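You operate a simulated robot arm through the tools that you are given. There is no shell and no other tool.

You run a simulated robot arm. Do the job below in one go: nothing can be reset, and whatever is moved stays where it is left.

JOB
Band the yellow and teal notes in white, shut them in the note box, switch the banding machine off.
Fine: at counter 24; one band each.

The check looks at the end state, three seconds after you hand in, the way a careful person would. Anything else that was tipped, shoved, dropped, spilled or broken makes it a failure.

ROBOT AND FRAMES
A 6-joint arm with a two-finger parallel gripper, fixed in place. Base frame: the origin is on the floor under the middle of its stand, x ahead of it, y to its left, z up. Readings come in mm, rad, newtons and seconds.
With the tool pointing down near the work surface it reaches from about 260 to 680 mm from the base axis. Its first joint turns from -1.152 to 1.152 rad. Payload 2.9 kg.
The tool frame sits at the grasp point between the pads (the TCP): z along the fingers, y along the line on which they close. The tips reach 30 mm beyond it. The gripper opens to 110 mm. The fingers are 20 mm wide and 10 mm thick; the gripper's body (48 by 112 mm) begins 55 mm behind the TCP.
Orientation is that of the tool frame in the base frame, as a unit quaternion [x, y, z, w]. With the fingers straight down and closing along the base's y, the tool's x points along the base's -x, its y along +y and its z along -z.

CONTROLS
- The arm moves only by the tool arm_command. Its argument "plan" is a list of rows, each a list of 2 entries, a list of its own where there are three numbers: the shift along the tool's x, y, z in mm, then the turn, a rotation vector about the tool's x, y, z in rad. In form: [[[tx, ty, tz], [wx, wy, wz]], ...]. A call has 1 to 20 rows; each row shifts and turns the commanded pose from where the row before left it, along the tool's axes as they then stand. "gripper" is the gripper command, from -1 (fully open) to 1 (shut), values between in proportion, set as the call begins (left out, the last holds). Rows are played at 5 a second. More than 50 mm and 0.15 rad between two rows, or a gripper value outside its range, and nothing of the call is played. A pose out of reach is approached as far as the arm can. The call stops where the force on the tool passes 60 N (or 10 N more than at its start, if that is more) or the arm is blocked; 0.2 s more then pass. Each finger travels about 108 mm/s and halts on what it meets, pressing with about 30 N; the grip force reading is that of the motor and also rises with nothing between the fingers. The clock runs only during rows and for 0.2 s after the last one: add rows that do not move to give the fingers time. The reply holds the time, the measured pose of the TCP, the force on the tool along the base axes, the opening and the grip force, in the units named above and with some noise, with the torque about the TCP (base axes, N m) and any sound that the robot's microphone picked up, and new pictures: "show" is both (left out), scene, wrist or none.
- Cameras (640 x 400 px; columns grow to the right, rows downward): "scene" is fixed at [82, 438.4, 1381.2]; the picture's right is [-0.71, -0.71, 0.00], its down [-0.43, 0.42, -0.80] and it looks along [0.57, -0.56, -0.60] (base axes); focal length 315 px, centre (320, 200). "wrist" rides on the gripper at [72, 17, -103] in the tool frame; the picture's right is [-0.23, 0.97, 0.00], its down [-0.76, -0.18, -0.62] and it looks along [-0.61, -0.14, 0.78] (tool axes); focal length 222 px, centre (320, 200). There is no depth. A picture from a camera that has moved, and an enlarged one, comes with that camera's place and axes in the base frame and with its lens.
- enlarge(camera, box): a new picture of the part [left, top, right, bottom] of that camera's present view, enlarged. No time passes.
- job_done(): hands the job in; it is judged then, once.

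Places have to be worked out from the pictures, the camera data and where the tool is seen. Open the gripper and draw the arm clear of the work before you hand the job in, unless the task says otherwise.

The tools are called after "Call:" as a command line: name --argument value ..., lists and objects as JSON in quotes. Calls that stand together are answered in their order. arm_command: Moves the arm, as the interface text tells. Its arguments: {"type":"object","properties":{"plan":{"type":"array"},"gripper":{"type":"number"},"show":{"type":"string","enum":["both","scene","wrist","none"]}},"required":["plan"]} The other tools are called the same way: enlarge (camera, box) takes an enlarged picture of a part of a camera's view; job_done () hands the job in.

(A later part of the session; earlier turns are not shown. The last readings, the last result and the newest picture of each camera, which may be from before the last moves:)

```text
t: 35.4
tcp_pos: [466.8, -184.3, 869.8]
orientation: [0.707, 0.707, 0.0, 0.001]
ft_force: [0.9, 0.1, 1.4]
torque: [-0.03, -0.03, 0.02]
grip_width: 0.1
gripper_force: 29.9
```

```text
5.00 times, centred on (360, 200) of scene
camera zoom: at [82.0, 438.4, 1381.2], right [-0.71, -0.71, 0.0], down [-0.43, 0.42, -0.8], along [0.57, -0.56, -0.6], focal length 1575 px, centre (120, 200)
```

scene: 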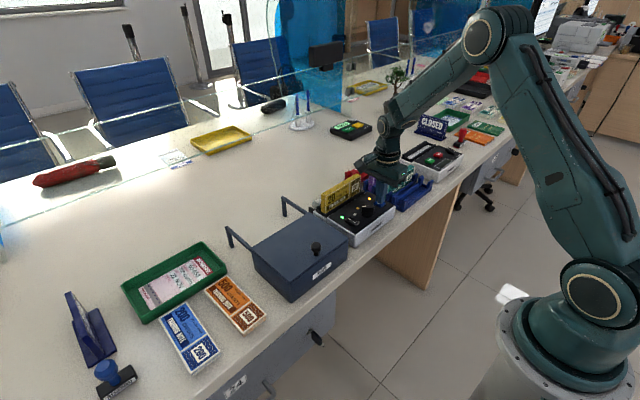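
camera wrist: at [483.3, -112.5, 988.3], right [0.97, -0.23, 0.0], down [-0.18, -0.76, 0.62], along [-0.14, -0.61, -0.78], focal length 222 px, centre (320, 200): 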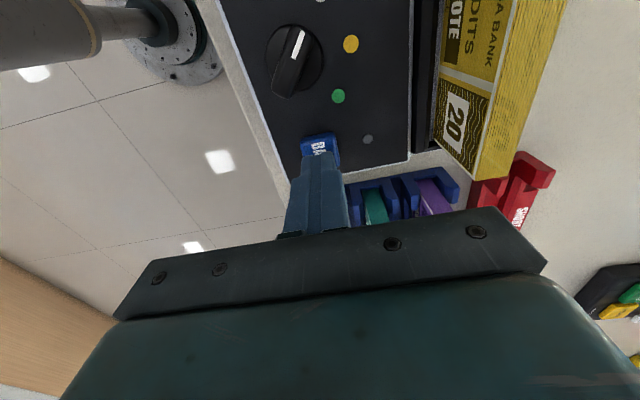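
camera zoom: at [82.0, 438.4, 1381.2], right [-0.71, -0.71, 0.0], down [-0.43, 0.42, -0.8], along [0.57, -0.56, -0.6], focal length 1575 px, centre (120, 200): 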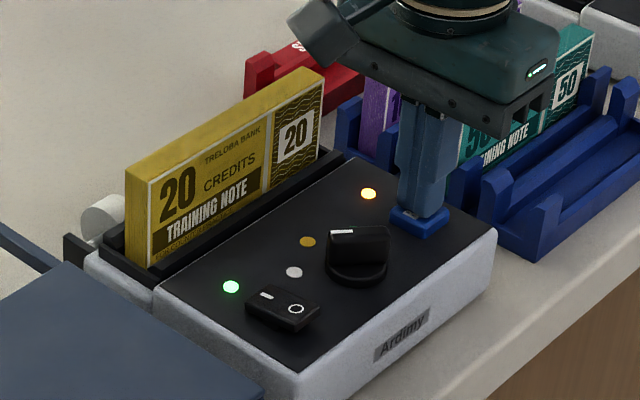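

The busy lamp lit amber: the press registered. Rising off the button straight away, then waiting.

Call:
arm_command --plan '[[[0, 0, -20], [0, 0, 0]], [[0, 0, -30], [0, 0, 0]], [[0, 0, -30], [0, 0, 0]], [[0, 0, 0], [0, 0, 0]], [[0, 0, 0], [0, 0, 0]]]' --show "scene"

Call:
enlarge --camera "scene" --box '[310, 160, 410, 240]'

```text
t: 36.6
tcp_pos: [467.6, -182.8, 950.5]
orientation: [0.706, 0.708, 0.001, 0.001]
ft_force: [0.2, 0.7, 0.5]
torque: [0.0, 0.0, -0.02]
grip_width: 0.0
gripper_force: 30.1
```

scene: 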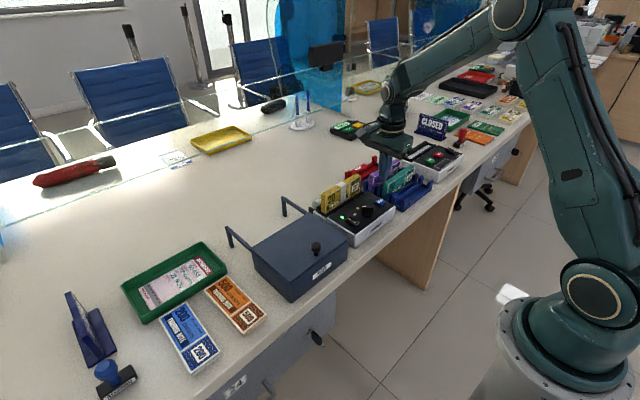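

```text
5.00 times, centred on (360, 200) of scene
camera zoom: at [82.0, 438.4, 1381.2], right [-0.71, -0.71, 0.0], down [-0.43, 0.42, -0.8], along [0.57, -0.56, -0.6], focal length 1575 px, centre (120, 200)
```

zoom: 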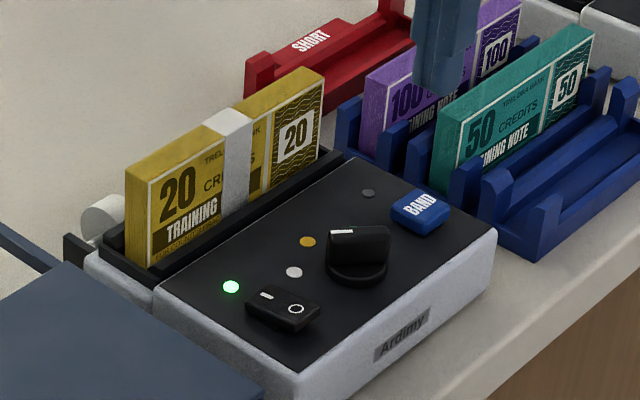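

A white band now wraps the yellow stack and the busy lamp is off. Next I'll open the note box: moving above its knob to look.

Call:
arm_command --plan '[[[39.4, -3.7, -5], [0, 0, 0]], [[39.4, -3.7, -5], [0, 0, 0]], [[39.4, -3.7, 0], [0, 0, 0]], [[39.4, -3.7, 0], [0, 0, 0]], [[39.4, -3.7, 0], [0, 0, 0]], [[39.4, -3.7, 0], [0, 0, 0]], [[39.4, -3.7, 0], [0, 0, 0]], [[0, 0, 0], [0, 0, 0]]]' --gripper 0.1 --show "both"

Call:
enlarge --camera "wrist" --box '[200, 0, 640, 240]'

Call:
enlarge --camera "scene" --box '[210, 180, 370, 310]'

```text
t: 38.4
tcp_pos: [442.5, 93.9, 959.7]
orientation: [0.707, 0.707, 0.002, 0.003]
ft_force: [0.0, -0.6, -0.3]
torque: [0.03, -0.03, -0.04]
grip_width: 49.8
gripper_force: 0.1
camera wrist: at [459.6, 164.9, 1064.5], right [0.97, -0.23, 0.0], down [-0.18, -0.76, 0.62], along [-0.14, -0.61, -0.78], focal length 222 px, centre (320, 200)
```

scene: 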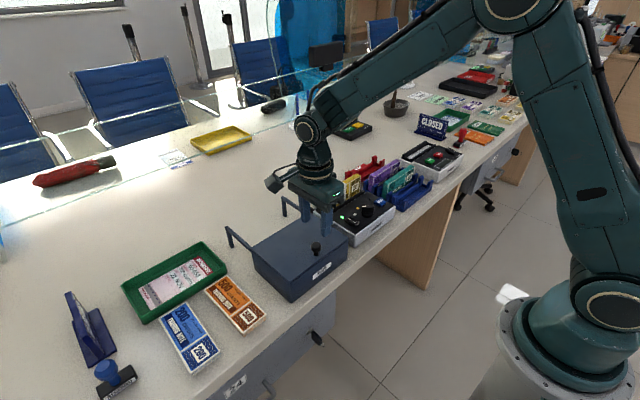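
wrist: 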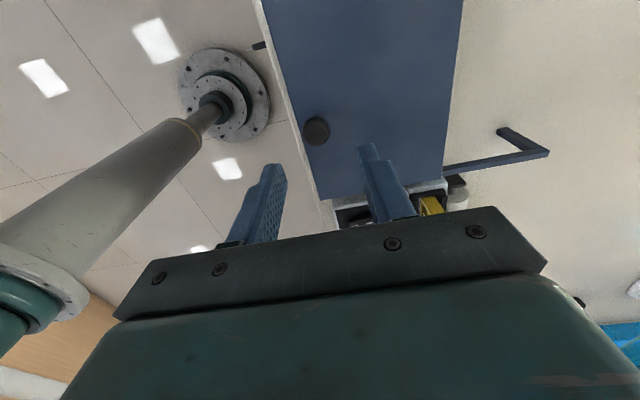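

```text
1.45 times, centred on (420, 120) of wrist
camera zoom: at [459.6, 164.9, 1064.5], right [0.97, -0.23, 0.0], down [-0.18, -0.76, 0.62], along [-0.14, -0.61, -0.78], focal length 323 px, centre (174, 316)
```

zoom: 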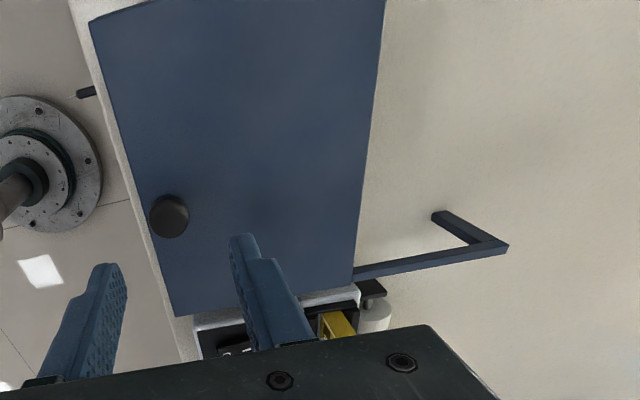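

```text
3.08 times, centred on (290, 245) of scene
camera zoom: at [82.0, 438.4, 1381.2], right [-0.7, -0.71, 0.0], down [-0.43, 0.42, -0.8], along [0.57, -0.56, -0.6], focal length 969 px, centre (412, 62)
```

zoom: 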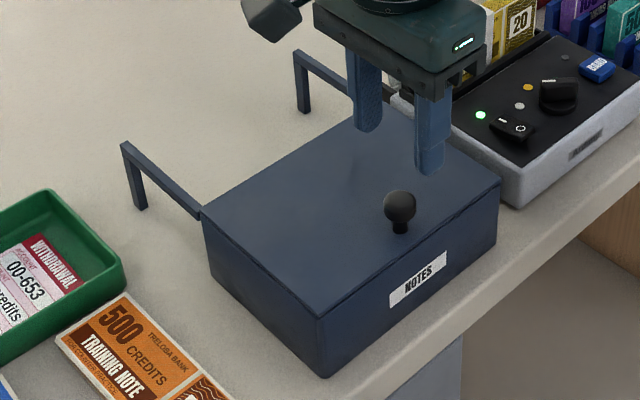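

Knob ball centre is at about (440,94.5,879), Ø≈24; lid top ≈853, lid x 422–562, with rails reaching x≈671 behind, so the lid should slide +x. Descending to TCP z≈890 around the knob.

Call:
arm_command --plan '[[[0.5, -1.5, 40], [0, 0, 0]], [[0, 0, 20], [0, 0, 0]], [[0, 0, 10], [0, 0, 0]], [[0, 0, 0], [0, 0, 0]]]' --show "both"

Call:
enlarge --camera "scene" --box '[210, 180, 370, 310]'

Call:
enlarge --camera "wrist" --box '[200, 60, 440, 240]'

```text
t: 39.4
tcp_pos: [439.5, 92.1, 890.0]
orientation: [0.707, 0.707, 0.0, 0.001]
ft_force: [0.7, 0.5, 0.5]
torque: [0.01, 0.0, -0.02]
grip_width: 49.6
gripper_force: 0.1
camera wrist: at [457.5, 163.2, 993.5], right [0.97, -0.23, 0.0], down [-0.18, -0.76, 0.62], along [-0.14, -0.61, -0.78], focal length 222 px, centre (320, 200)
```

scene: 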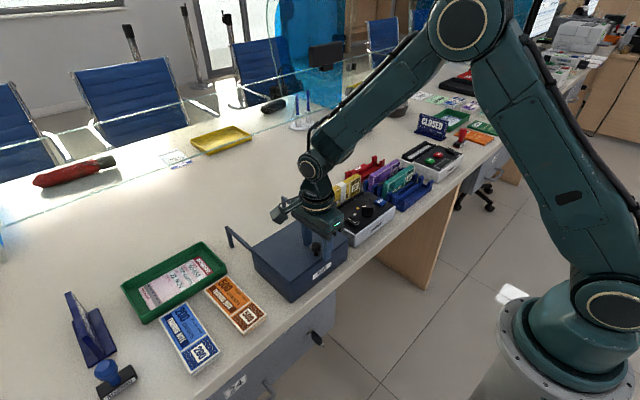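
wrist: 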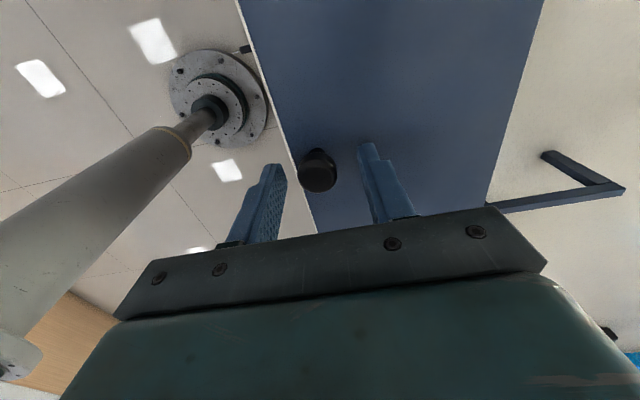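

```text
3.08 times, centred on (290, 245) of scene
camera zoom: at [82.0, 438.4, 1381.2], right [-0.71, -0.71, 0.0], down [-0.43, 0.42, -0.8], along [0.57, -0.56, -0.6], focal length 969 px, centre (412, 62)
```

zoom: 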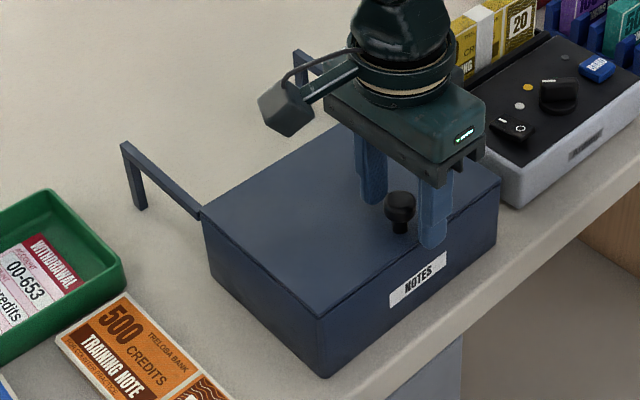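

```text
2.22 times, centred on (320, 150) of wrist
camera zoom: at [457.5, 163.2, 993.5], right [0.97, -0.23, 0.0], down [-0.18, -0.76, 0.62], along [-0.14, -0.61, -0.78], focal length 494 px, centre (320, 311)
```

zoom: 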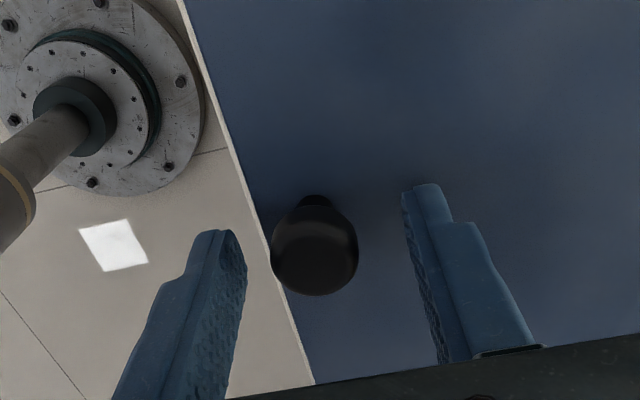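

The knob sits between the fingers. Closing on it.

Call:
arm_command --plan '[[[1.5, 0, 0], [0, 0, 0]], [[0, 0, 0], [0, 0, 0]], [[0, 0, 0], [0, 0, 0]], [[0, 0, 0], [0, 0, 0]]]' --gripper 1 --show "wrist"

```text
t: 40.4
tcp_pos: [440.1, 92.6, 890.3]
orientation: [0.709, 0.705, -0.001, 0.002]
ft_force: [-0.1, -15.9, 2.9]
torque: [-0.32, 0.03, -0.05]
grip_width: 22.9
gripper_force: 44.8
camera wrist: at [457.7, 164.2, 993.5], right [0.97, -0.23, 0.0], down [-0.18, -0.76, 0.63], along [-0.14, -0.61, -0.78], focal length 222 px, centre (320, 200)
```

wrist: 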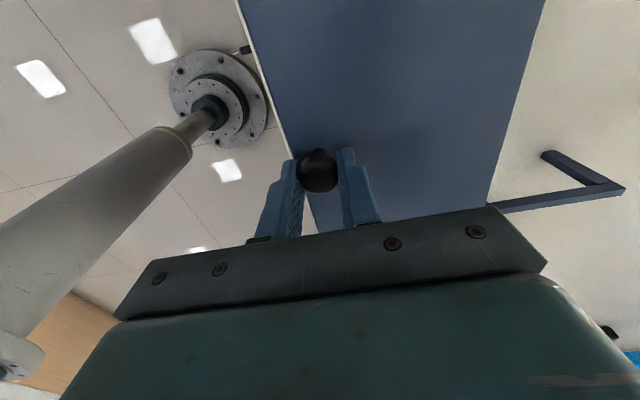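

The 15 N sideways load comes from the grip closing before the small y shift completed. Shifting the command back to relieve it.

Call:
arm_command --plan '[[[-1.5, 0, 0], [0, 0, 0]], [[0, 0, 0], [0, 0, 0]]]' --show "none"

```text
t: 41.0
tcp_pos: [440.4, 92.7, 889.6]
orientation: [0.707, 0.707, 0.002, 0.001]
ft_force: [-0.3, -7.6, 5.1]
torque: [-1.11, -0.05, -0.05]
grip_width: 23.1
gripper_force: 44.8
```

Load is lower. Now trying to slide the lid in +x, gently 5 mm at a time.

Call:
arm_command --plan '[[[0, 5, 0], [0, 0, 0]], [[0, 5, 0], [0, 0, 0]], [[0, 0, 0], [0, 0, 0]]]' --show "both"

Call:
enlarge --camera "scene" --box '[210, 180, 370, 310]'

```text
t: 41.8
tcp_pos: [451.3, 91.7, 889.0]
orientation: [0.707, 0.707, 0.002, 0.002]
ft_force: [-0.7, -9.3, 16.5]
torque: [-0.15, -0.01, 0.02]
grip_width: 23.5
gripper_force: 45.0
camera wrist: at [467.2, 163.9, 993.7], right [0.97, -0.23, 0.01], down [-0.18, -0.76, 0.62], along [-0.14, -0.61, -0.78], focal length 222 px, centre (320, 200)
```

scene: 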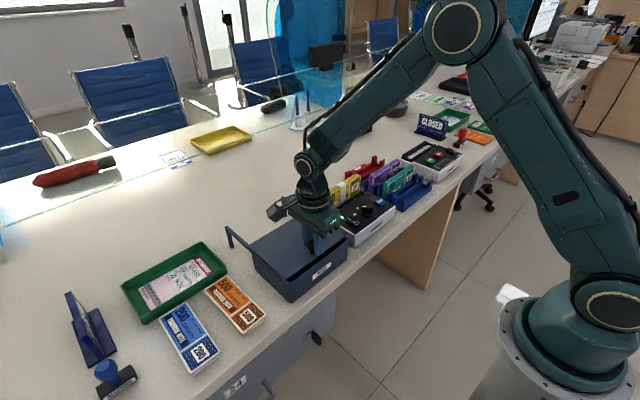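
wrist: 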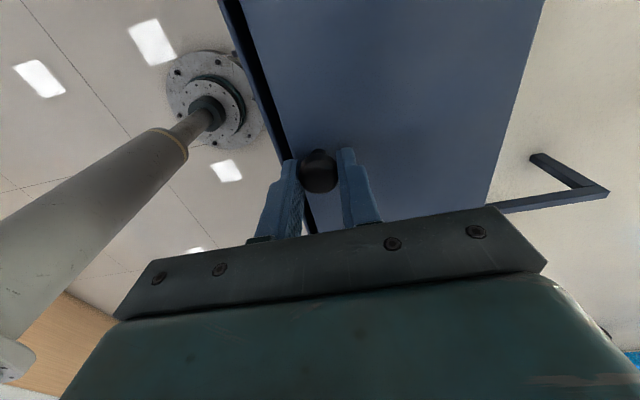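

```text
3.08 times, centred on (290, 245) of scene
camera zoom: at [81.8, 438.1, 1381.3], right [-0.71, -0.71, 0.0], down [-0.43, 0.42, -0.8], along [0.57, -0.56, -0.6], focal length 969 px, centre (412, 62)
```

zoom: 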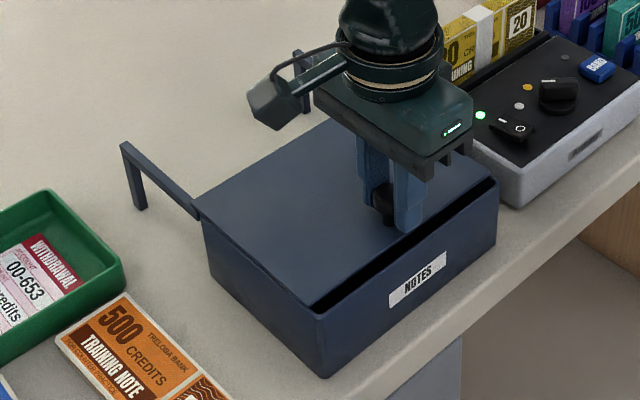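

The lid slides freely toward +x. Continuing the slide 60 mm.

Call:
arm_command --plan '[[[0, 10, -0.5], [0, 0, 0]], [[0, 10, 0], [0, 0, 0]], [[0, 10, 0], [0, 0, 0]], [[0, 10, 0], [0, 0, 0]], [[0, 10, 0], [0, 0, 0]], [[0, 10, 0], [0, 0, 0]], [[0, 0, 0], [0, 0, 0]]]' --show "both"

Call:
enlarge --camera "scene" --box '[210, 180, 370, 310]'

```text
t: 43.4
tcp_pos: [509.8, 91.8, 889.7]
orientation: [0.707, 0.707, 0.0, 0.001]
ft_force: [-0.5, -0.1, 6.5]
torque: [0.41, 0.0, 0.03]
grip_width: 23.2
gripper_force: 45.2
camera wrist: at [526.3, 164.0, 993.5], right [0.97, -0.23, 0.0], down [-0.18, -0.76, 0.62], along [-0.14, -0.61, -0.78], focal length 222 px, centre (320, 200)
```

scene: 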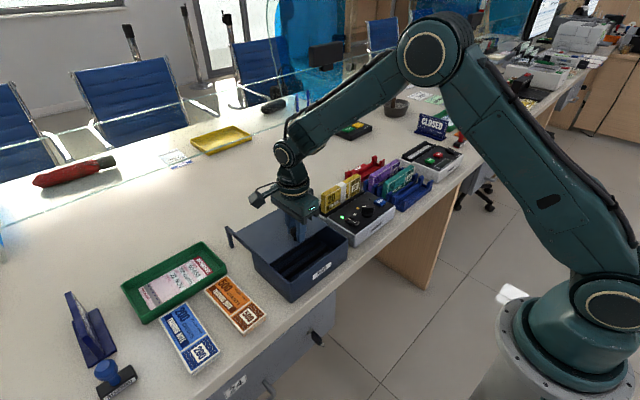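
wrist: 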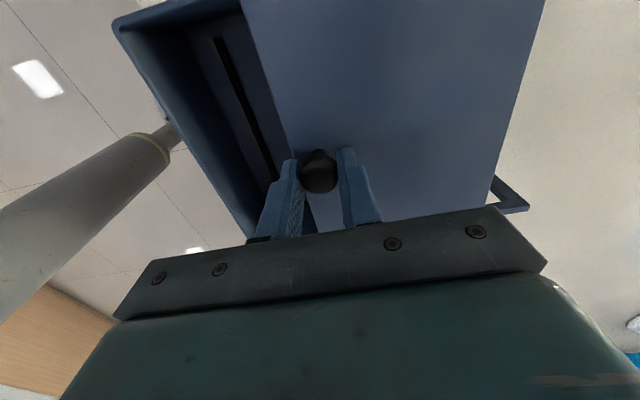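

```text
3.08 times, centred on (290, 245) of scene
camera zoom: at [81.9, 438.3, 1381.2], right [-0.71, -0.71, 0.0], down [-0.43, 0.42, -0.8], along [0.57, -0.56, -0.6], focal length 969 px, centre (412, 62)
```

zoom: 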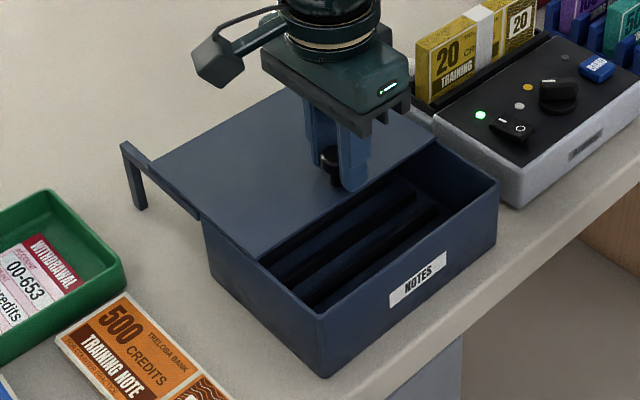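

The lid slides well and reveals rails/slots inside the box. Sliding another 45 mm.

Call:
arm_command --plan '[[[0, 10, 0], [0, 0, 0]], [[0, 10, 0], [0, 0, 0]], [[0, 10, 0], [0, 0, 0]], [[0, 5, 0], [0, 0, 0]], [[0, 0, 0], [0, 0, 0]]]' --show "both"

Call:
enlarge --camera "scene" --box '[210, 180, 370, 310]'

```text
t: 44.6
tcp_pos: [545.3, 92.6, 889.2]
orientation: [0.707, 0.707, 0.001, 0.002]
ft_force: [0.2, 1.2, 6.9]
torque: [-0.74, 0.06, -0.14]
grip_width: 23.0
gripper_force: 45.5
camera wrist: at [561.6, 164.0, 993.5], right [0.97, -0.23, 0.0], down [-0.18, -0.76, 0.62], along [-0.14, -0.61, -0.78], focal length 222 px, centre (320, 200)
```

scene: 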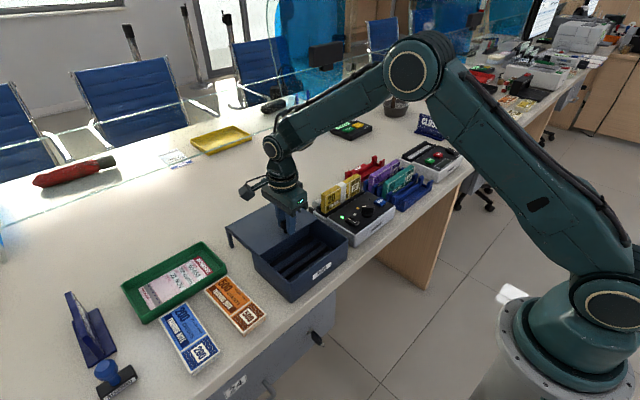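
wrist: 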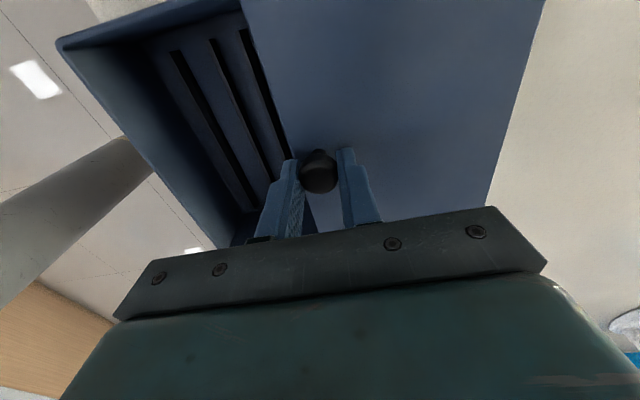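

```text
3.08 times, centred on (290, 245) of scene
camera zoom: at [81.9, 438.4, 1381.2], right [-0.71, -0.71, 0.0], down [-0.43, 0.42, -0.8], along [0.57, -0.56, -0.6], focal length 969 px, centre (412, 62)
```

zoom: 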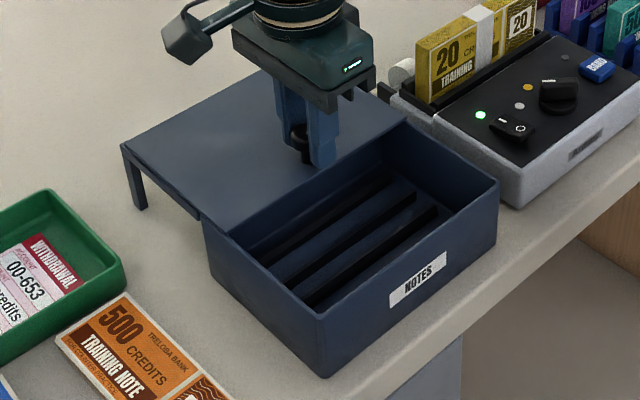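

The lid is now back to the end of its rails with about 100 mm of opening. Releasing the knob.

Call:
arm_command --plan '[[[0, 0, 0], [0, 0, 0]], [[0, 0, 0], [0, 0, 0]], [[0, 0, 0], [0, 0, 0]]]' --gripper 0.1 --show "none"

```text
t: 45.4
tcp_pos: [545.5, 91.7, 889.5]
orientation: [0.706, 0.708, 0.001, 0.001]
ft_force: [-0.2, -0.1, 0.3]
torque: [-0.02, 0.03, -0.04]
grip_width: 49.3
gripper_force: 0.0
```

Released cleanly. Rising 70 mm and shifting to look into the open box.

Call:
arm_command --plan '[[[0, 0, -35], [0, 0, 0]], [[0, 0, -35], [0, 0, 0]], [[-10, -25, 0], [0, 0, 0]], [[-10, -25, 0], [0, 0, 0]], [[0, 0, 0], [0, 0, 0]]]' --show "both"

Call:
enlarge --camera "wrist" --box '[200, 0, 520, 220]'

Call:
enlarge --camera "scene" --box '[240, 200, 360, 310]'

```text
t: 46.6
tcp_pos: [494.9, 71.0, 960.5]
orientation: [0.707, 0.707, 0.0, 0.002]
ft_force: [-0.1, 0.3, -0.5]
torque: [-0.02, 0.01, -0.02]
grip_width: 49.4
gripper_force: 0.1
camera wrist: at [512.5, 143.0, 1064.8], right [0.97, -0.23, 0.0], down [-0.18, -0.76, 0.62], along [-0.14, -0.61, -0.78], focal length 222 px, centre (320, 200)
```

scene: 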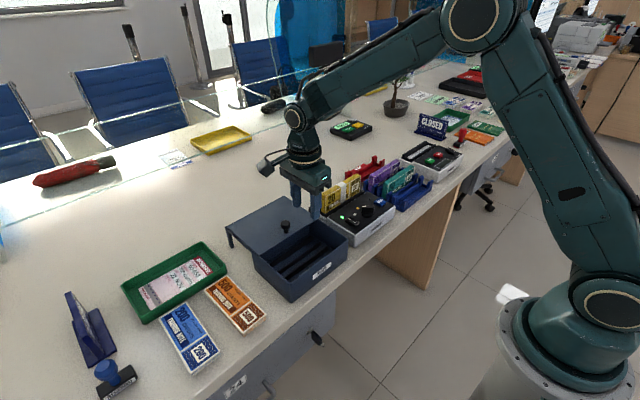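
wrist: 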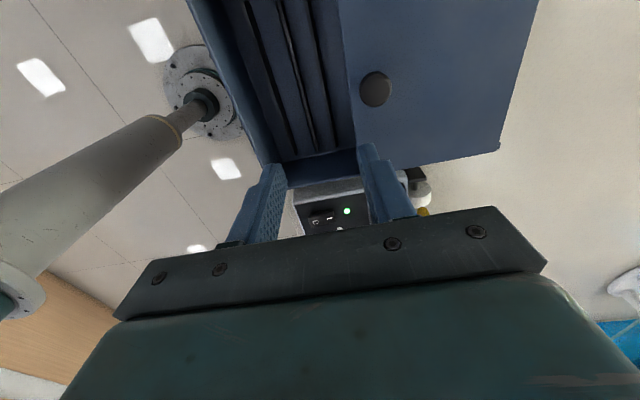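

```text
1.82 times, centred on (360, 110) of wrist
camera zoom: at [512.5, 143.0, 1064.8], right [0.97, -0.23, 0.0], down [-0.18, -0.76, 0.62], along [-0.14, -0.61, -0.78], focal length 404 px, centre (247, 364)
```

zoom: 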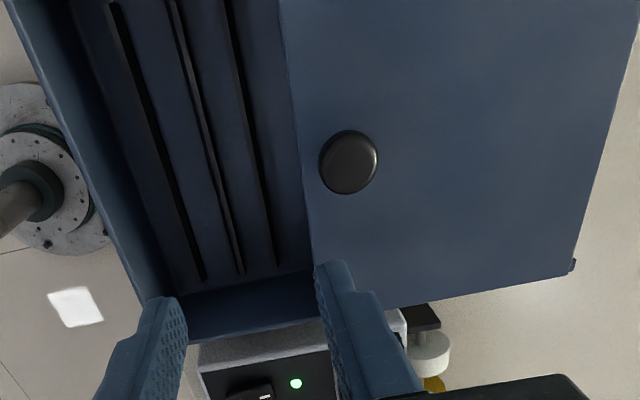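

```text
3.64 times, centred on (300, 255) of scene
camera zoom: at [82.0, 438.4, 1381.2], right [-0.71, -0.71, 0.0], down [-0.43, 0.42, -0.8], along [0.57, -0.56, -0.6], focal length 1145 px, centre (393, 0)
```

zoom: 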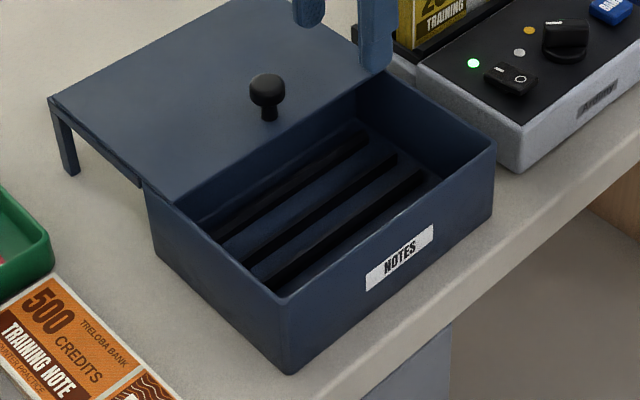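

Inside the box are low bars along y, apparently forming slots. I'll look from closer to measure floor, bars and rim.

Call:
arm_command --plan '[[[-20, -12, 25], [0, 0, 0]], [[-20, -12, 25], [0, 0, 0]], [[0, 0, 0], [0, 0, 0]]]' --show "wrist"

Call:
enlarge --camera "wrist" --box '[200, 0, 440, 180]'

```text
t: 47.4
tcp_pos: [470.9, 31.0, 911.2]
orientation: [0.707, 0.707, 0.001, 0.001]
ft_force: [0.4, -1.0, 0.7]
torque: [0.01, 0.0, 0.0]
grip_width: 49.6
gripper_force: 0.1
camera wrist: at [487.4, 103.2, 1014.2], right [0.97, -0.23, 0.0], down [-0.18, -0.76, 0.62], along [-0.14, -0.61, -0.78], focal length 222 px, centre (320, 200)
```

wrist: 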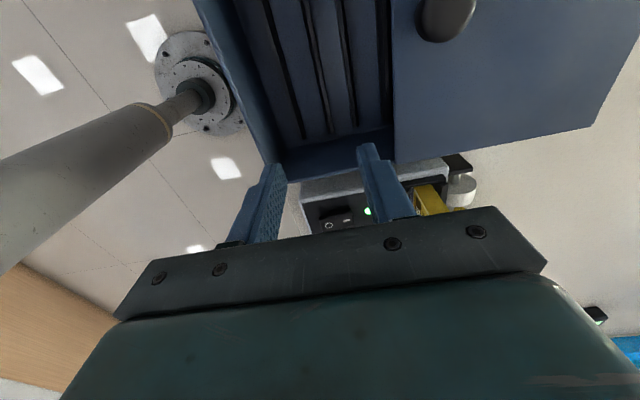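

```text
2.22 times, centred on (320, 90) of wrist
camera zoom: at [487.4, 103.2, 1014.2], right [0.97, -0.23, 0.0], down [-0.18, -0.76, 0.62], along [-0.14, -0.61, -0.78], focal length 494 px, centre (320, 444)
```

zoom: 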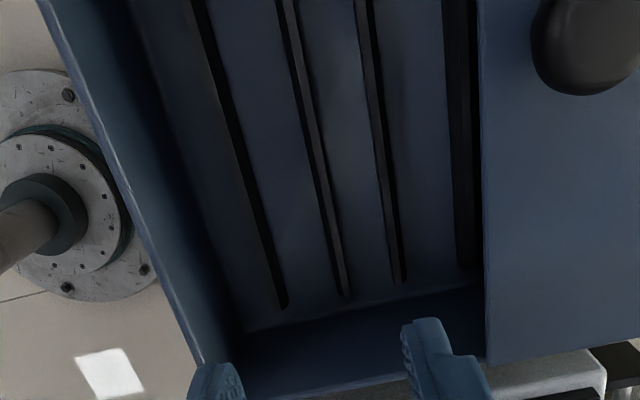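

Now I see four bars at x≈446, 478, 503, 534: two slots about 25 mm wide, centred at x≈462 and x≈519, for upright stacks. The lid edge at x≈527 crowds the second slot, so I'll regrasp the knob and slide it ~25 mm further.

Call:
arm_command --plan '[[[0, 0, -25], [0, 0, 0]], [[20.3, 24.9, 0], [0, 0, 0]], [[20.3, 24.9, 0], [0, 0, 0]], [[20.3, 24.9, 0], [0, 0, 0]], [[0, 0, 0], [0, 0, 0]]]' --show "wrist"

```text
t: 48.6
tcp_pos: [545.5, 93.4, 934.3]
orientation: [0.707, 0.707, 0.0, 0.002]
ft_force: [-0.7, -0.4, -0.3]
torque: [0.01, -0.01, 0.01]
grip_width: 49.4
gripper_force: 0.0
camera wrist: at [561.8, 164.9, 1037.9], right [0.97, -0.23, 0.0], down [-0.18, -0.76, 0.62], along [-0.14, -0.61, -0.78], focal length 222 px, centre (320, 200)
```

wrist: 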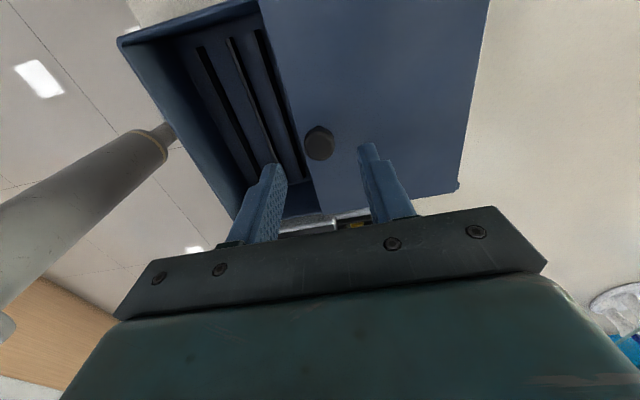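

The knob is centred below. Descending 44 mm to the knob height again.

Call:
arm_command --plan '[[[0, 0, 25], [0, 0, 0]], [[0, 0, 19], [0, 0, 0]], [[0, 0, 0], [0, 0, 0]]]' --show "none"

```text
t: 49.4
tcp_pos: [545.0, 91.7, 888.3]
orientation: [0.707, 0.708, 0.001, 0.001]
ft_force: [0.4, -0.2, -0.6]
torque: [-0.01, 0.01, 0.0]
grip_width: 49.7
gripper_force: 0.0
```

Closing on the knob.

Call:
arm_command --plan '[[[0, 0, 0], [0, 0, 0]], [[0, 0, 0], [0, 0, 0]], [[0, 0, 0], [0, 0, 0]]]' --gripper 1 --show "none"

```text
t: 50.2
tcp_pos: [545.1, 92.1, 890.0]
orientation: [0.707, 0.708, 0.0, 0.001]
ft_force: [0.0, -0.4, -1.1]
torque: [0.06, 0.01, 0.0]
grip_width: 22.9
gripper_force: 45.0
```

Gripped without side load. Sliding a further 25 mm in small steps, watching the x force for an end stop.

Call:
arm_command --plan '[[[0, 5, 0], [0, 0, 0]], [[0, 5, 0], [0, 0, 0]], [[0, 5, 0], [0, 0, 0]], [[0, 0, 0], [0, 0, 0]]]' --show "scene"

Call:
enlarge --camera "scene" --box '[210, 180, 370, 310]'

```text
t: 51.2
tcp_pos: [559.7, 91.5, 889.4]
orientation: [0.707, 0.707, -0.001, 0.001]
ft_force: [0.1, -5.4, -7.9]
torque: [0.28, 0.05, 0.03]
grip_width: 22.9
gripper_force: 44.9
```

scene: 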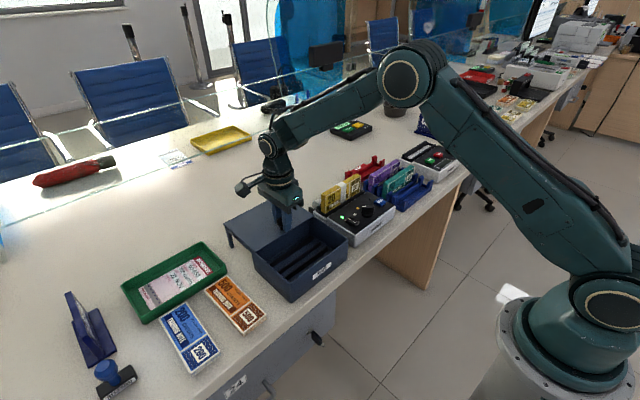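

```text
3.08 times, centred on (290, 245) of scene
camera zoom: at [82.1, 438.2, 1381.2], right [-0.71, -0.71, 0.0], down [-0.43, 0.42, -0.8], along [0.57, -0.56, -0.6], focal length 969 px, centre (412, 62)
```

zoom: 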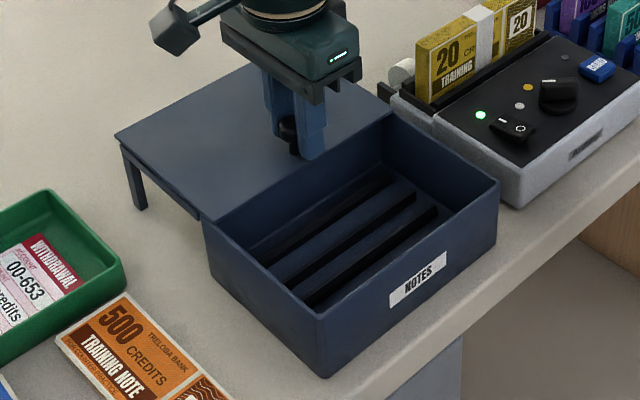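

Still sliding freely. Ten more millimetres.

Call:
arm_command --plan '[[[0, 4, 0], [0, 0, 0]], [[0, 4, 0], [0, 0, 0]], [[0, 2, 0], [0, 0, 0]], [[0, 0, 0], [0, 0, 0]]]' --show "scene"

Call:
enlarge --camera "scene" --box '[210, 180, 370, 310]'

```text
t: 52.2
tcp_pos: [563.2, 91.8, 889.8]
orientation: [0.707, 0.707, -0.01, -0.006]
ft_force: [-47.8, -9.7, 8.6]
torque: [0.25, 0.71, 0.19]
grip_width: 23.1
gripper_force: 45.0
```

scene: 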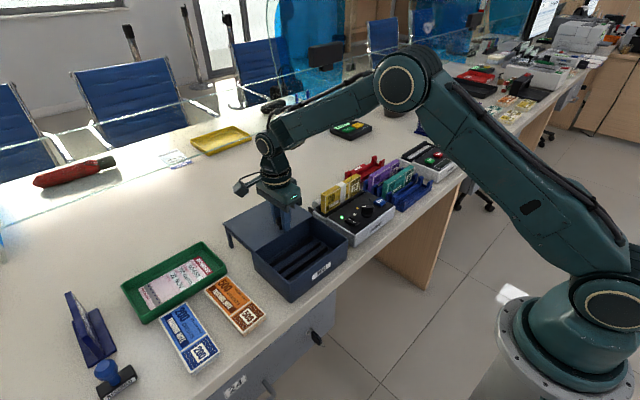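

```text
3.08 times, centred on (290, 245) of scene
camera zoom: at [80.7, 438.1, 1381.3], right [-0.71, -0.71, 0.0], down [-0.42, 0.42, -0.8], along [0.57, -0.56, -0.6], focal length 969 px, centre (412, 62)
```

zoom: 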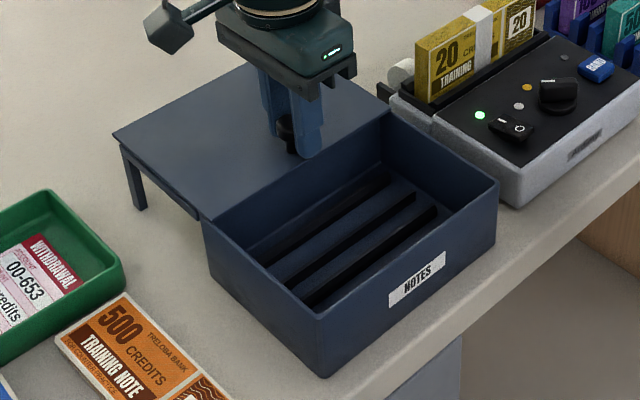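

Hit the end stop at knob x≈563 (48 N), so the opening now reaches x≈545; the box hasn't moved. Backing the command off to unload.

Call:
arm_command --plan '[[[0, -3, 0], [0, 0, 0]], [[0, -3, 0], [0, 0, 0]], [[0, 0, 0], [0, 0, 0]]]' --show "none"

```text
t: 53.0
tcp_pos: [562.1, 91.9, 889.3]
orientation: [0.708, 0.707, -0.003, -0.001]
ft_force: [-17.7, -12.8, -15.7]
torque: [-0.65, 0.27, 0.02]
grip_width: 23.0
gripper_force: 45.2
```

Call:
arm_command --plan '[[[0, -1.5, 0], [0, 0, 0]], [[0, 0, 0], [0, 0, 0]]]' --show "none"

```text
t: 53.6
tcp_pos: [562.4, 91.6, 889.3]
orientation: [0.708, 0.706, 0.0, -0.001]
ft_force: [-6.9, -16.5, -23.3]
torque: [-0.58, 0.05, 0.0]
grip_width: 23.2
gripper_force: 44.7
```

Remaining load is small enough. Opening the fingers.

Call:
arm_command --plan '[[[0, 0, 0], [0, 0, 0]], [[0, 0, 0], [0, 0, 0]], [[0, 0, 0], [0, 0, 0]]]' --gripper 0.1 --show "none"

```text
t: 54.4
tcp_pos: [563.6, 93.4, 892.4]
orientation: [0.707, 0.707, 0.001, 0.001]
ft_force: [0.2, -0.5, 0.8]
torque: [-0.02, 0.0, -0.01]
grip_width: 49.2
gripper_force: 0.0
```

Rising clear and moving over the banded yellow stack, offset 40 mm toward -y from its centre so the fingers avoid the band (and later the lid knob).

Call:
arm_command --plan '[[[0, 0, -30], [0, 0, 0]], [[0, 0, -32], [0, 0, 0]], [[-43, 0, 0], [0, 0, 0]], [[-43, -0.5, 0], [0, 0, 0]], [[-43, -0.5, 0], [0, 0, 0]], [[-43, -0.5, 0], [0, 0, 0]], [[-43, -0.5, 0], [0, 0, 0]], [[-43, 0, 0], [0, 0, 0]], [[0, 0, 0], [0, 0, 0]]]' --gripper 0.18 --show "both"

Call:
enlarge --camera "wrist" --box '[200, 0, 440, 220]'

Call:
enlarge --camera "scene" --box '[300, 150, 400, 230]'

```text
t: 56.4
tcp_pos: [560.9, -166.6, 952.8]
orientation: [0.707, 0.707, 0.001, 0.002]
ft_force: [0.5, -0.1, 0.5]
torque: [0.02, 0.0, 0.0]
grip_width: 45.1
gripper_force: 0.0
camera wrist: at [578.9, -94.7, 1056.4], right [0.97, -0.23, 0.0], down [-0.18, -0.76, 0.62], along [-0.14, -0.61, -0.78], focal length 222 px, centre (320, 200)
```

scene: 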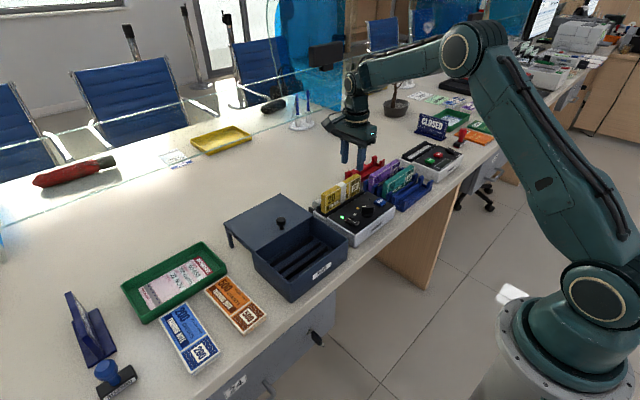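
wrist: 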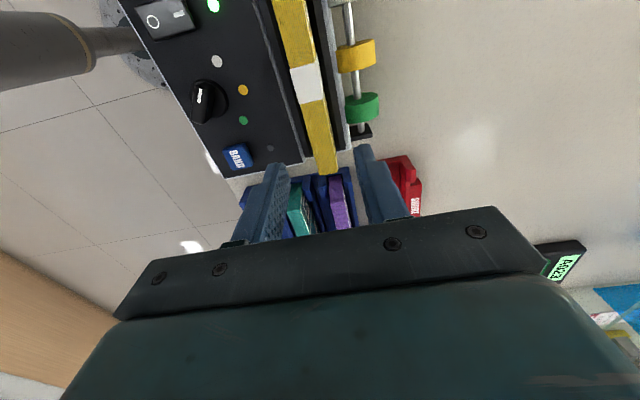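

```text
1.82 times, centred on (320, 110) of wrist
camera zoom: at [578.9, -94.7, 1056.4], right [0.97, -0.23, 0.0], down [-0.18, -0.76, 0.62], along [-0.14, -0.61, -0.78], focal length 404 px, centre (320, 364)
```

zoom: 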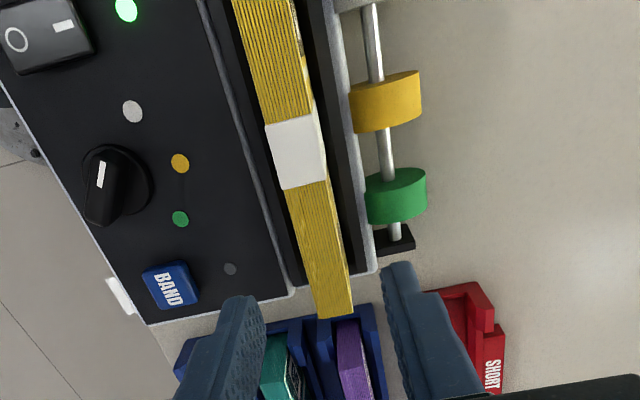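

```text
5.00 times, centred on (350, 190) of scene
camera zoom: at [82.0, 438.3, 1381.2], right [-0.71, -0.71, 0.0], down [-0.43, 0.42, -0.8], along [0.57, -0.56, -0.6], focal length 1575 px, centre (170, 250)
```

zoom: 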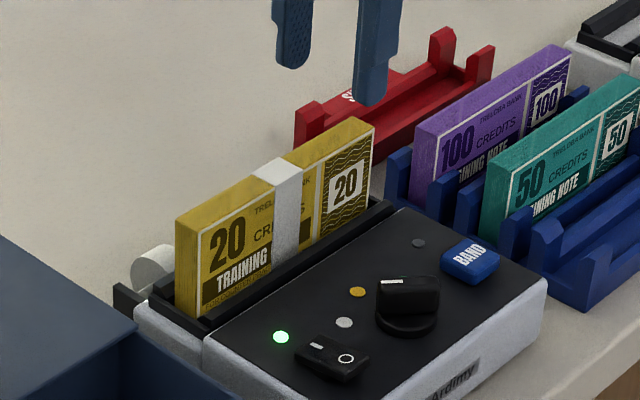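

Stack is at x≈562.5, its -y end at -201, band around y≈-126. Adjusting 1.5 mm and descending to grip height 876.

Call:
arm_command --plan '[[[0, 1.3, 30], [0, 0, 0]], [[0, 0, 30], [0, 0, 0]], [[0, 0, 10], [0, 0, 0]], [[0, 0, 6], [0, 0, 0]], [[0, 0, 0], [0, 0, 0]]]' --show "both"

Call:
enlarge --camera "wrist" --box '[200, 0, 440, 240]'

Call:
enlarge --camera "scene" --box '[300, 150, 400, 230]'

```text
t: 57.6
tcp_pos: [562.5, -166.2, 875.9]
orientation: [0.707, 0.707, 0.001, 0.001]
ft_force: [-0.2, 0.5, -0.1]
torque: [-0.04, 0.01, 0.01]
grip_width: 44.8
gripper_force: 0.0
camera wrist: at [579.1, -94.6, 980.3], right [0.97, -0.23, 0.0], down [-0.18, -0.76, 0.62], along [-0.14, -0.61, -0.78], focal length 222 px, centre (320, 200)
```

scene: 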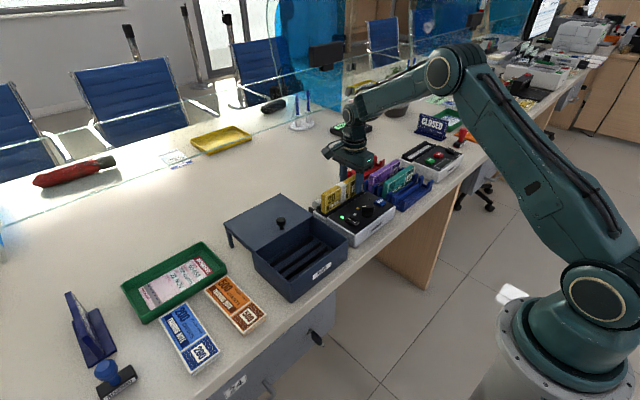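
wrist: 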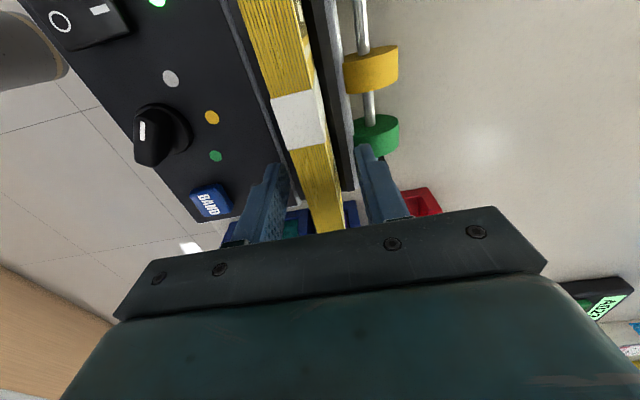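

```text
1.67 times, centred on (320, 120) of wrist
camera zoom: at [579.1, -94.6, 980.3], right [0.97, -0.23, 0.0], down [-0.18, -0.76, 0.62], along [-0.14, -0.61, -0.78], focal length 370 px, centre (320, 333)
```

zoom: 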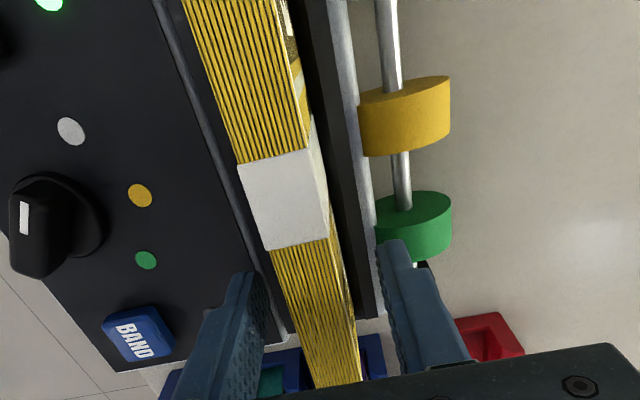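

```text
5.00 times, centred on (350, 190) of scene
camera zoom: at [82.0, 438.4, 1381.2], right [-0.71, -0.71, 0.0], down [-0.43, 0.42, -0.8], along [0.57, -0.56, -0.6], focal length 1575 px, centre (170, 250)
```

zoom: 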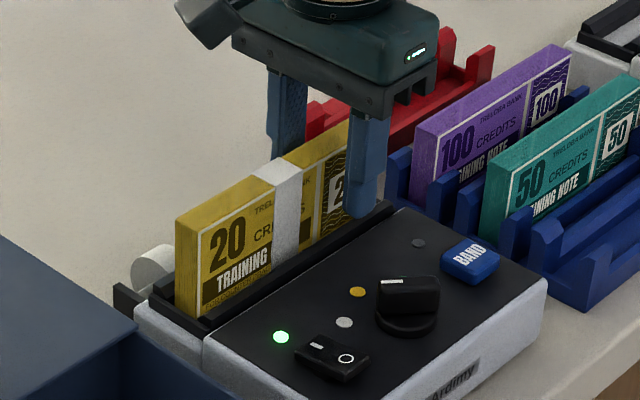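

Fingers straddle the stack clear of the band. Closing.

Call:
arm_command --plan '[[[0, 0, 0], [0, 0, 0]], [[0, 0, 0], [0, 0, 0]], [[0, 0, 0], [0, 0, 0]]]' --gripper 1 --show "none"

```text
t: 58.4
tcp_pos: [561.4, -166.4, 878.3]
orientation: [0.708, 0.707, 0.001, 0.001]
ft_force: [-0.1, -0.6, -0.2]
torque: [-0.06, 0.02, 0.03]
grip_width: 17.7
gripper_force: 30.2
```

Gripped at 17.7 mm. Lifting straight up 80 mm.

Call:
arm_command --plan '[[[0, 0, -10], [0, 0, 0]], [[0, 0, -20], [0, 0, 0]], [[0, 0, -25], [0, 0, 0]], [[0, 0, -25], [0, 0, 0]], [[0, 0, 0], [0, 0, 0]]]' --show "both"

Call:
enlarge --camera "scene" --box '[300, 130, 400, 210]'

Call:
enlarge --camera "wrist" --box '[200, 0, 440, 240]'

```text
t: 59.6
tcp_pos: [563.3, -164.8, 956.3]
orientation: [0.706, 0.708, 0.0, 0.0]
ft_force: [-0.6, -0.2, -1.4]
torque: [-0.07, 0.0, -0.02]
grip_width: 17.5
gripper_force: 30.0
camera wrist: at [578.7, -92.9, 1060.2], right [0.97, -0.23, 0.0], down [-0.18, -0.76, 0.62], along [-0.14, -0.61, -0.78], focal length 222 px, centre (320, 200)
```

scene: 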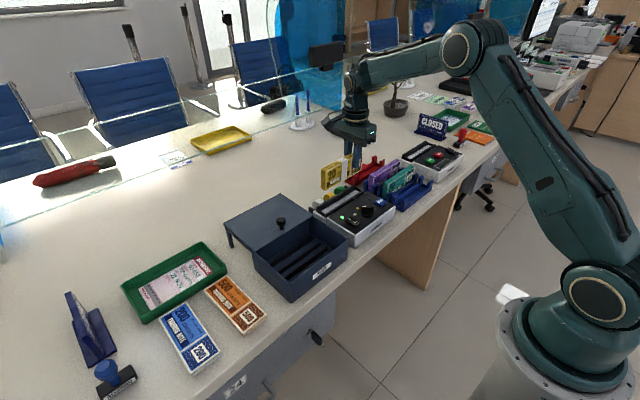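
wrist: 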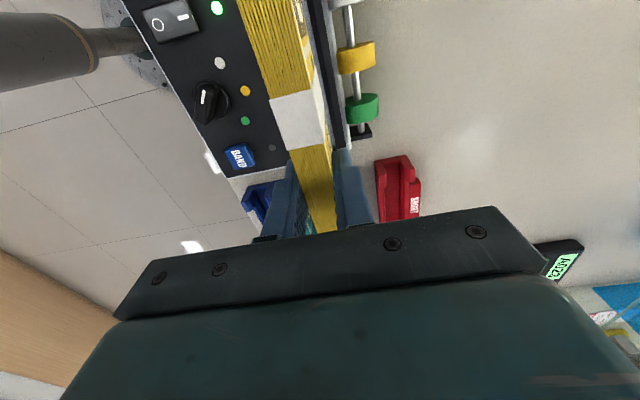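

```text
5.00 times, centred on (350, 170) of scene
camera zoom: at [82.0, 438.4, 1381.2], right [-0.71, -0.71, 0.0], down [-0.43, 0.42, -0.8], along [0.57, -0.56, -0.6], focal length 1575 px, centre (170, 350)
```

zoom: 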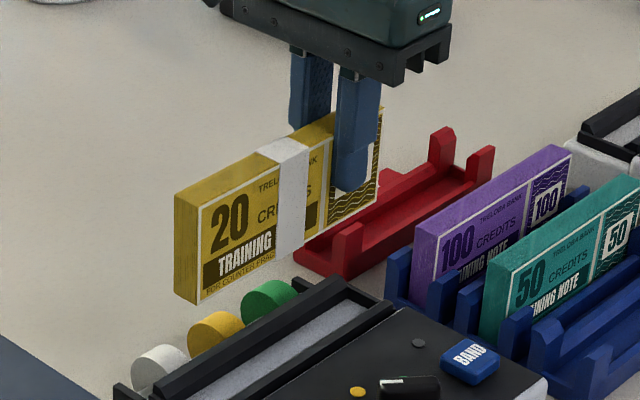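

```text
1.67 times, centred on (320, 120) of wrist
camera zoom: at [578.7, -92.9, 1060.2], right [0.97, -0.23, 0.0], down [-0.18, -0.76, 0.62], along [-0.14, -0.61, -0.78], focal length 370 px, centre (320, 333)
```

zoom: 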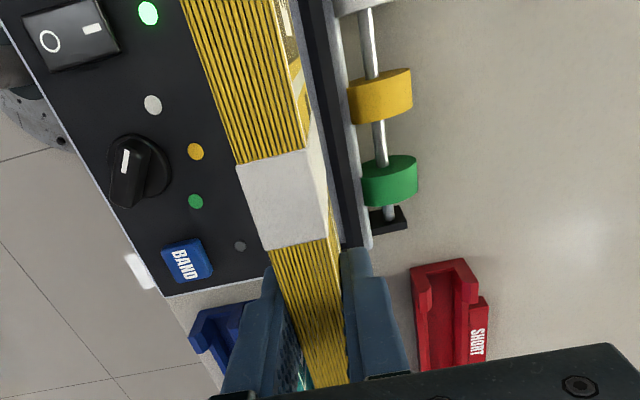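

The banded stack is held level. Raising to ~975 and carrying it above the box's front slot (x≈462), stack centre at y≈93.5.

Call:
arm_command --plan '[[[0, 0, -19], [0, 0, 0]], [[36.7, -16.75, 0], [0, 0, 0]], [[36.7, -16.75, 0], [0, 0, 0]], [[36.7, -16.75, 0], [0, 0, 0]], [[36.7, -16.75, 0], [0, 0, 0]], [[36.7, -16.75, 0], [0, 0, 0]], [[36.7, -16.75, 0], [0, 0, 0]], [[0, 0, 0], [0, 0, 0]], [[0, 0, 0], [0, 0, 0]]]' --show "both"

Call:
enlarge --camera "wrist" --box '[180, 0, 480, 240]'

Call:
enlarge --camera "scene" --box '[210, 150, 370, 310]'

```text
t: 61.6
tcp_pos: [462.0, 55.8, 976.6]
orientation: [0.707, 0.707, 0.001, 0.001]
ft_force: [-0.2, -0.8, -1.1]
torque: [-0.06, -0.01, -0.02]
grip_width: 17.3
gripper_force: 30.1
camera wrist: at [479.1, 126.8, 1079.6], right [0.97, -0.23, 0.0], down [-0.18, -0.76, 0.62], along [-0.14, -0.61, -0.78], focal length 222 px, centre (320, 200)
```

scene: 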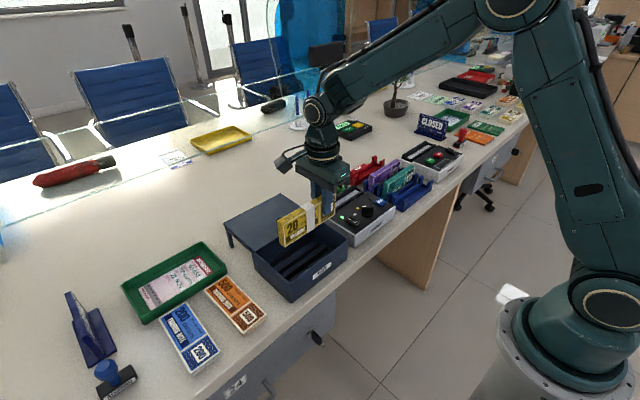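
wrist: 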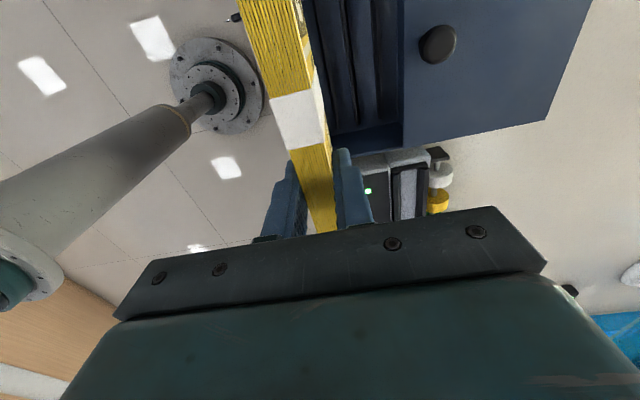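

```text
1.67 times, centred on (330, 120) of wrist
camera zoom: at [479.1, 126.8, 1079.6], right [0.97, -0.23, 0.0], down [-0.18, -0.76, 0.62], along [-0.14, -0.61, -0.78], focal length 370 px, centre (303, 333)
```

zoom: 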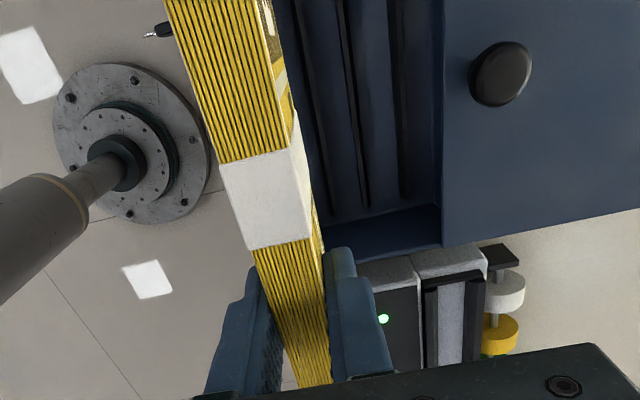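

```text
2.50 times, centred on (290, 230) of scene
camera zoom: at [82.0, 438.4, 1381.2], right [-0.71, -0.71, 0.0], down [-0.43, 0.42, -0.8], along [0.57, -0.56, -0.6], focal length 788 px, centre (395, 125)
```

zoom: 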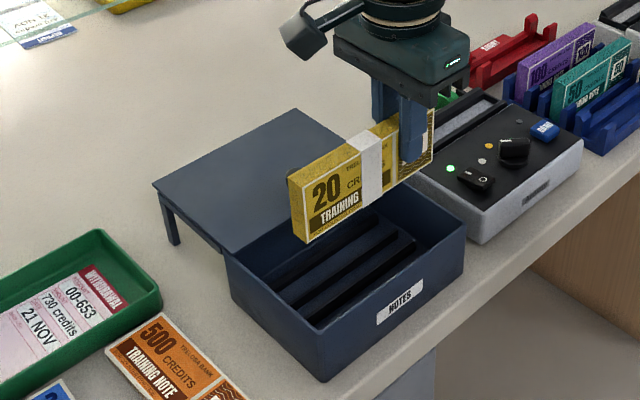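

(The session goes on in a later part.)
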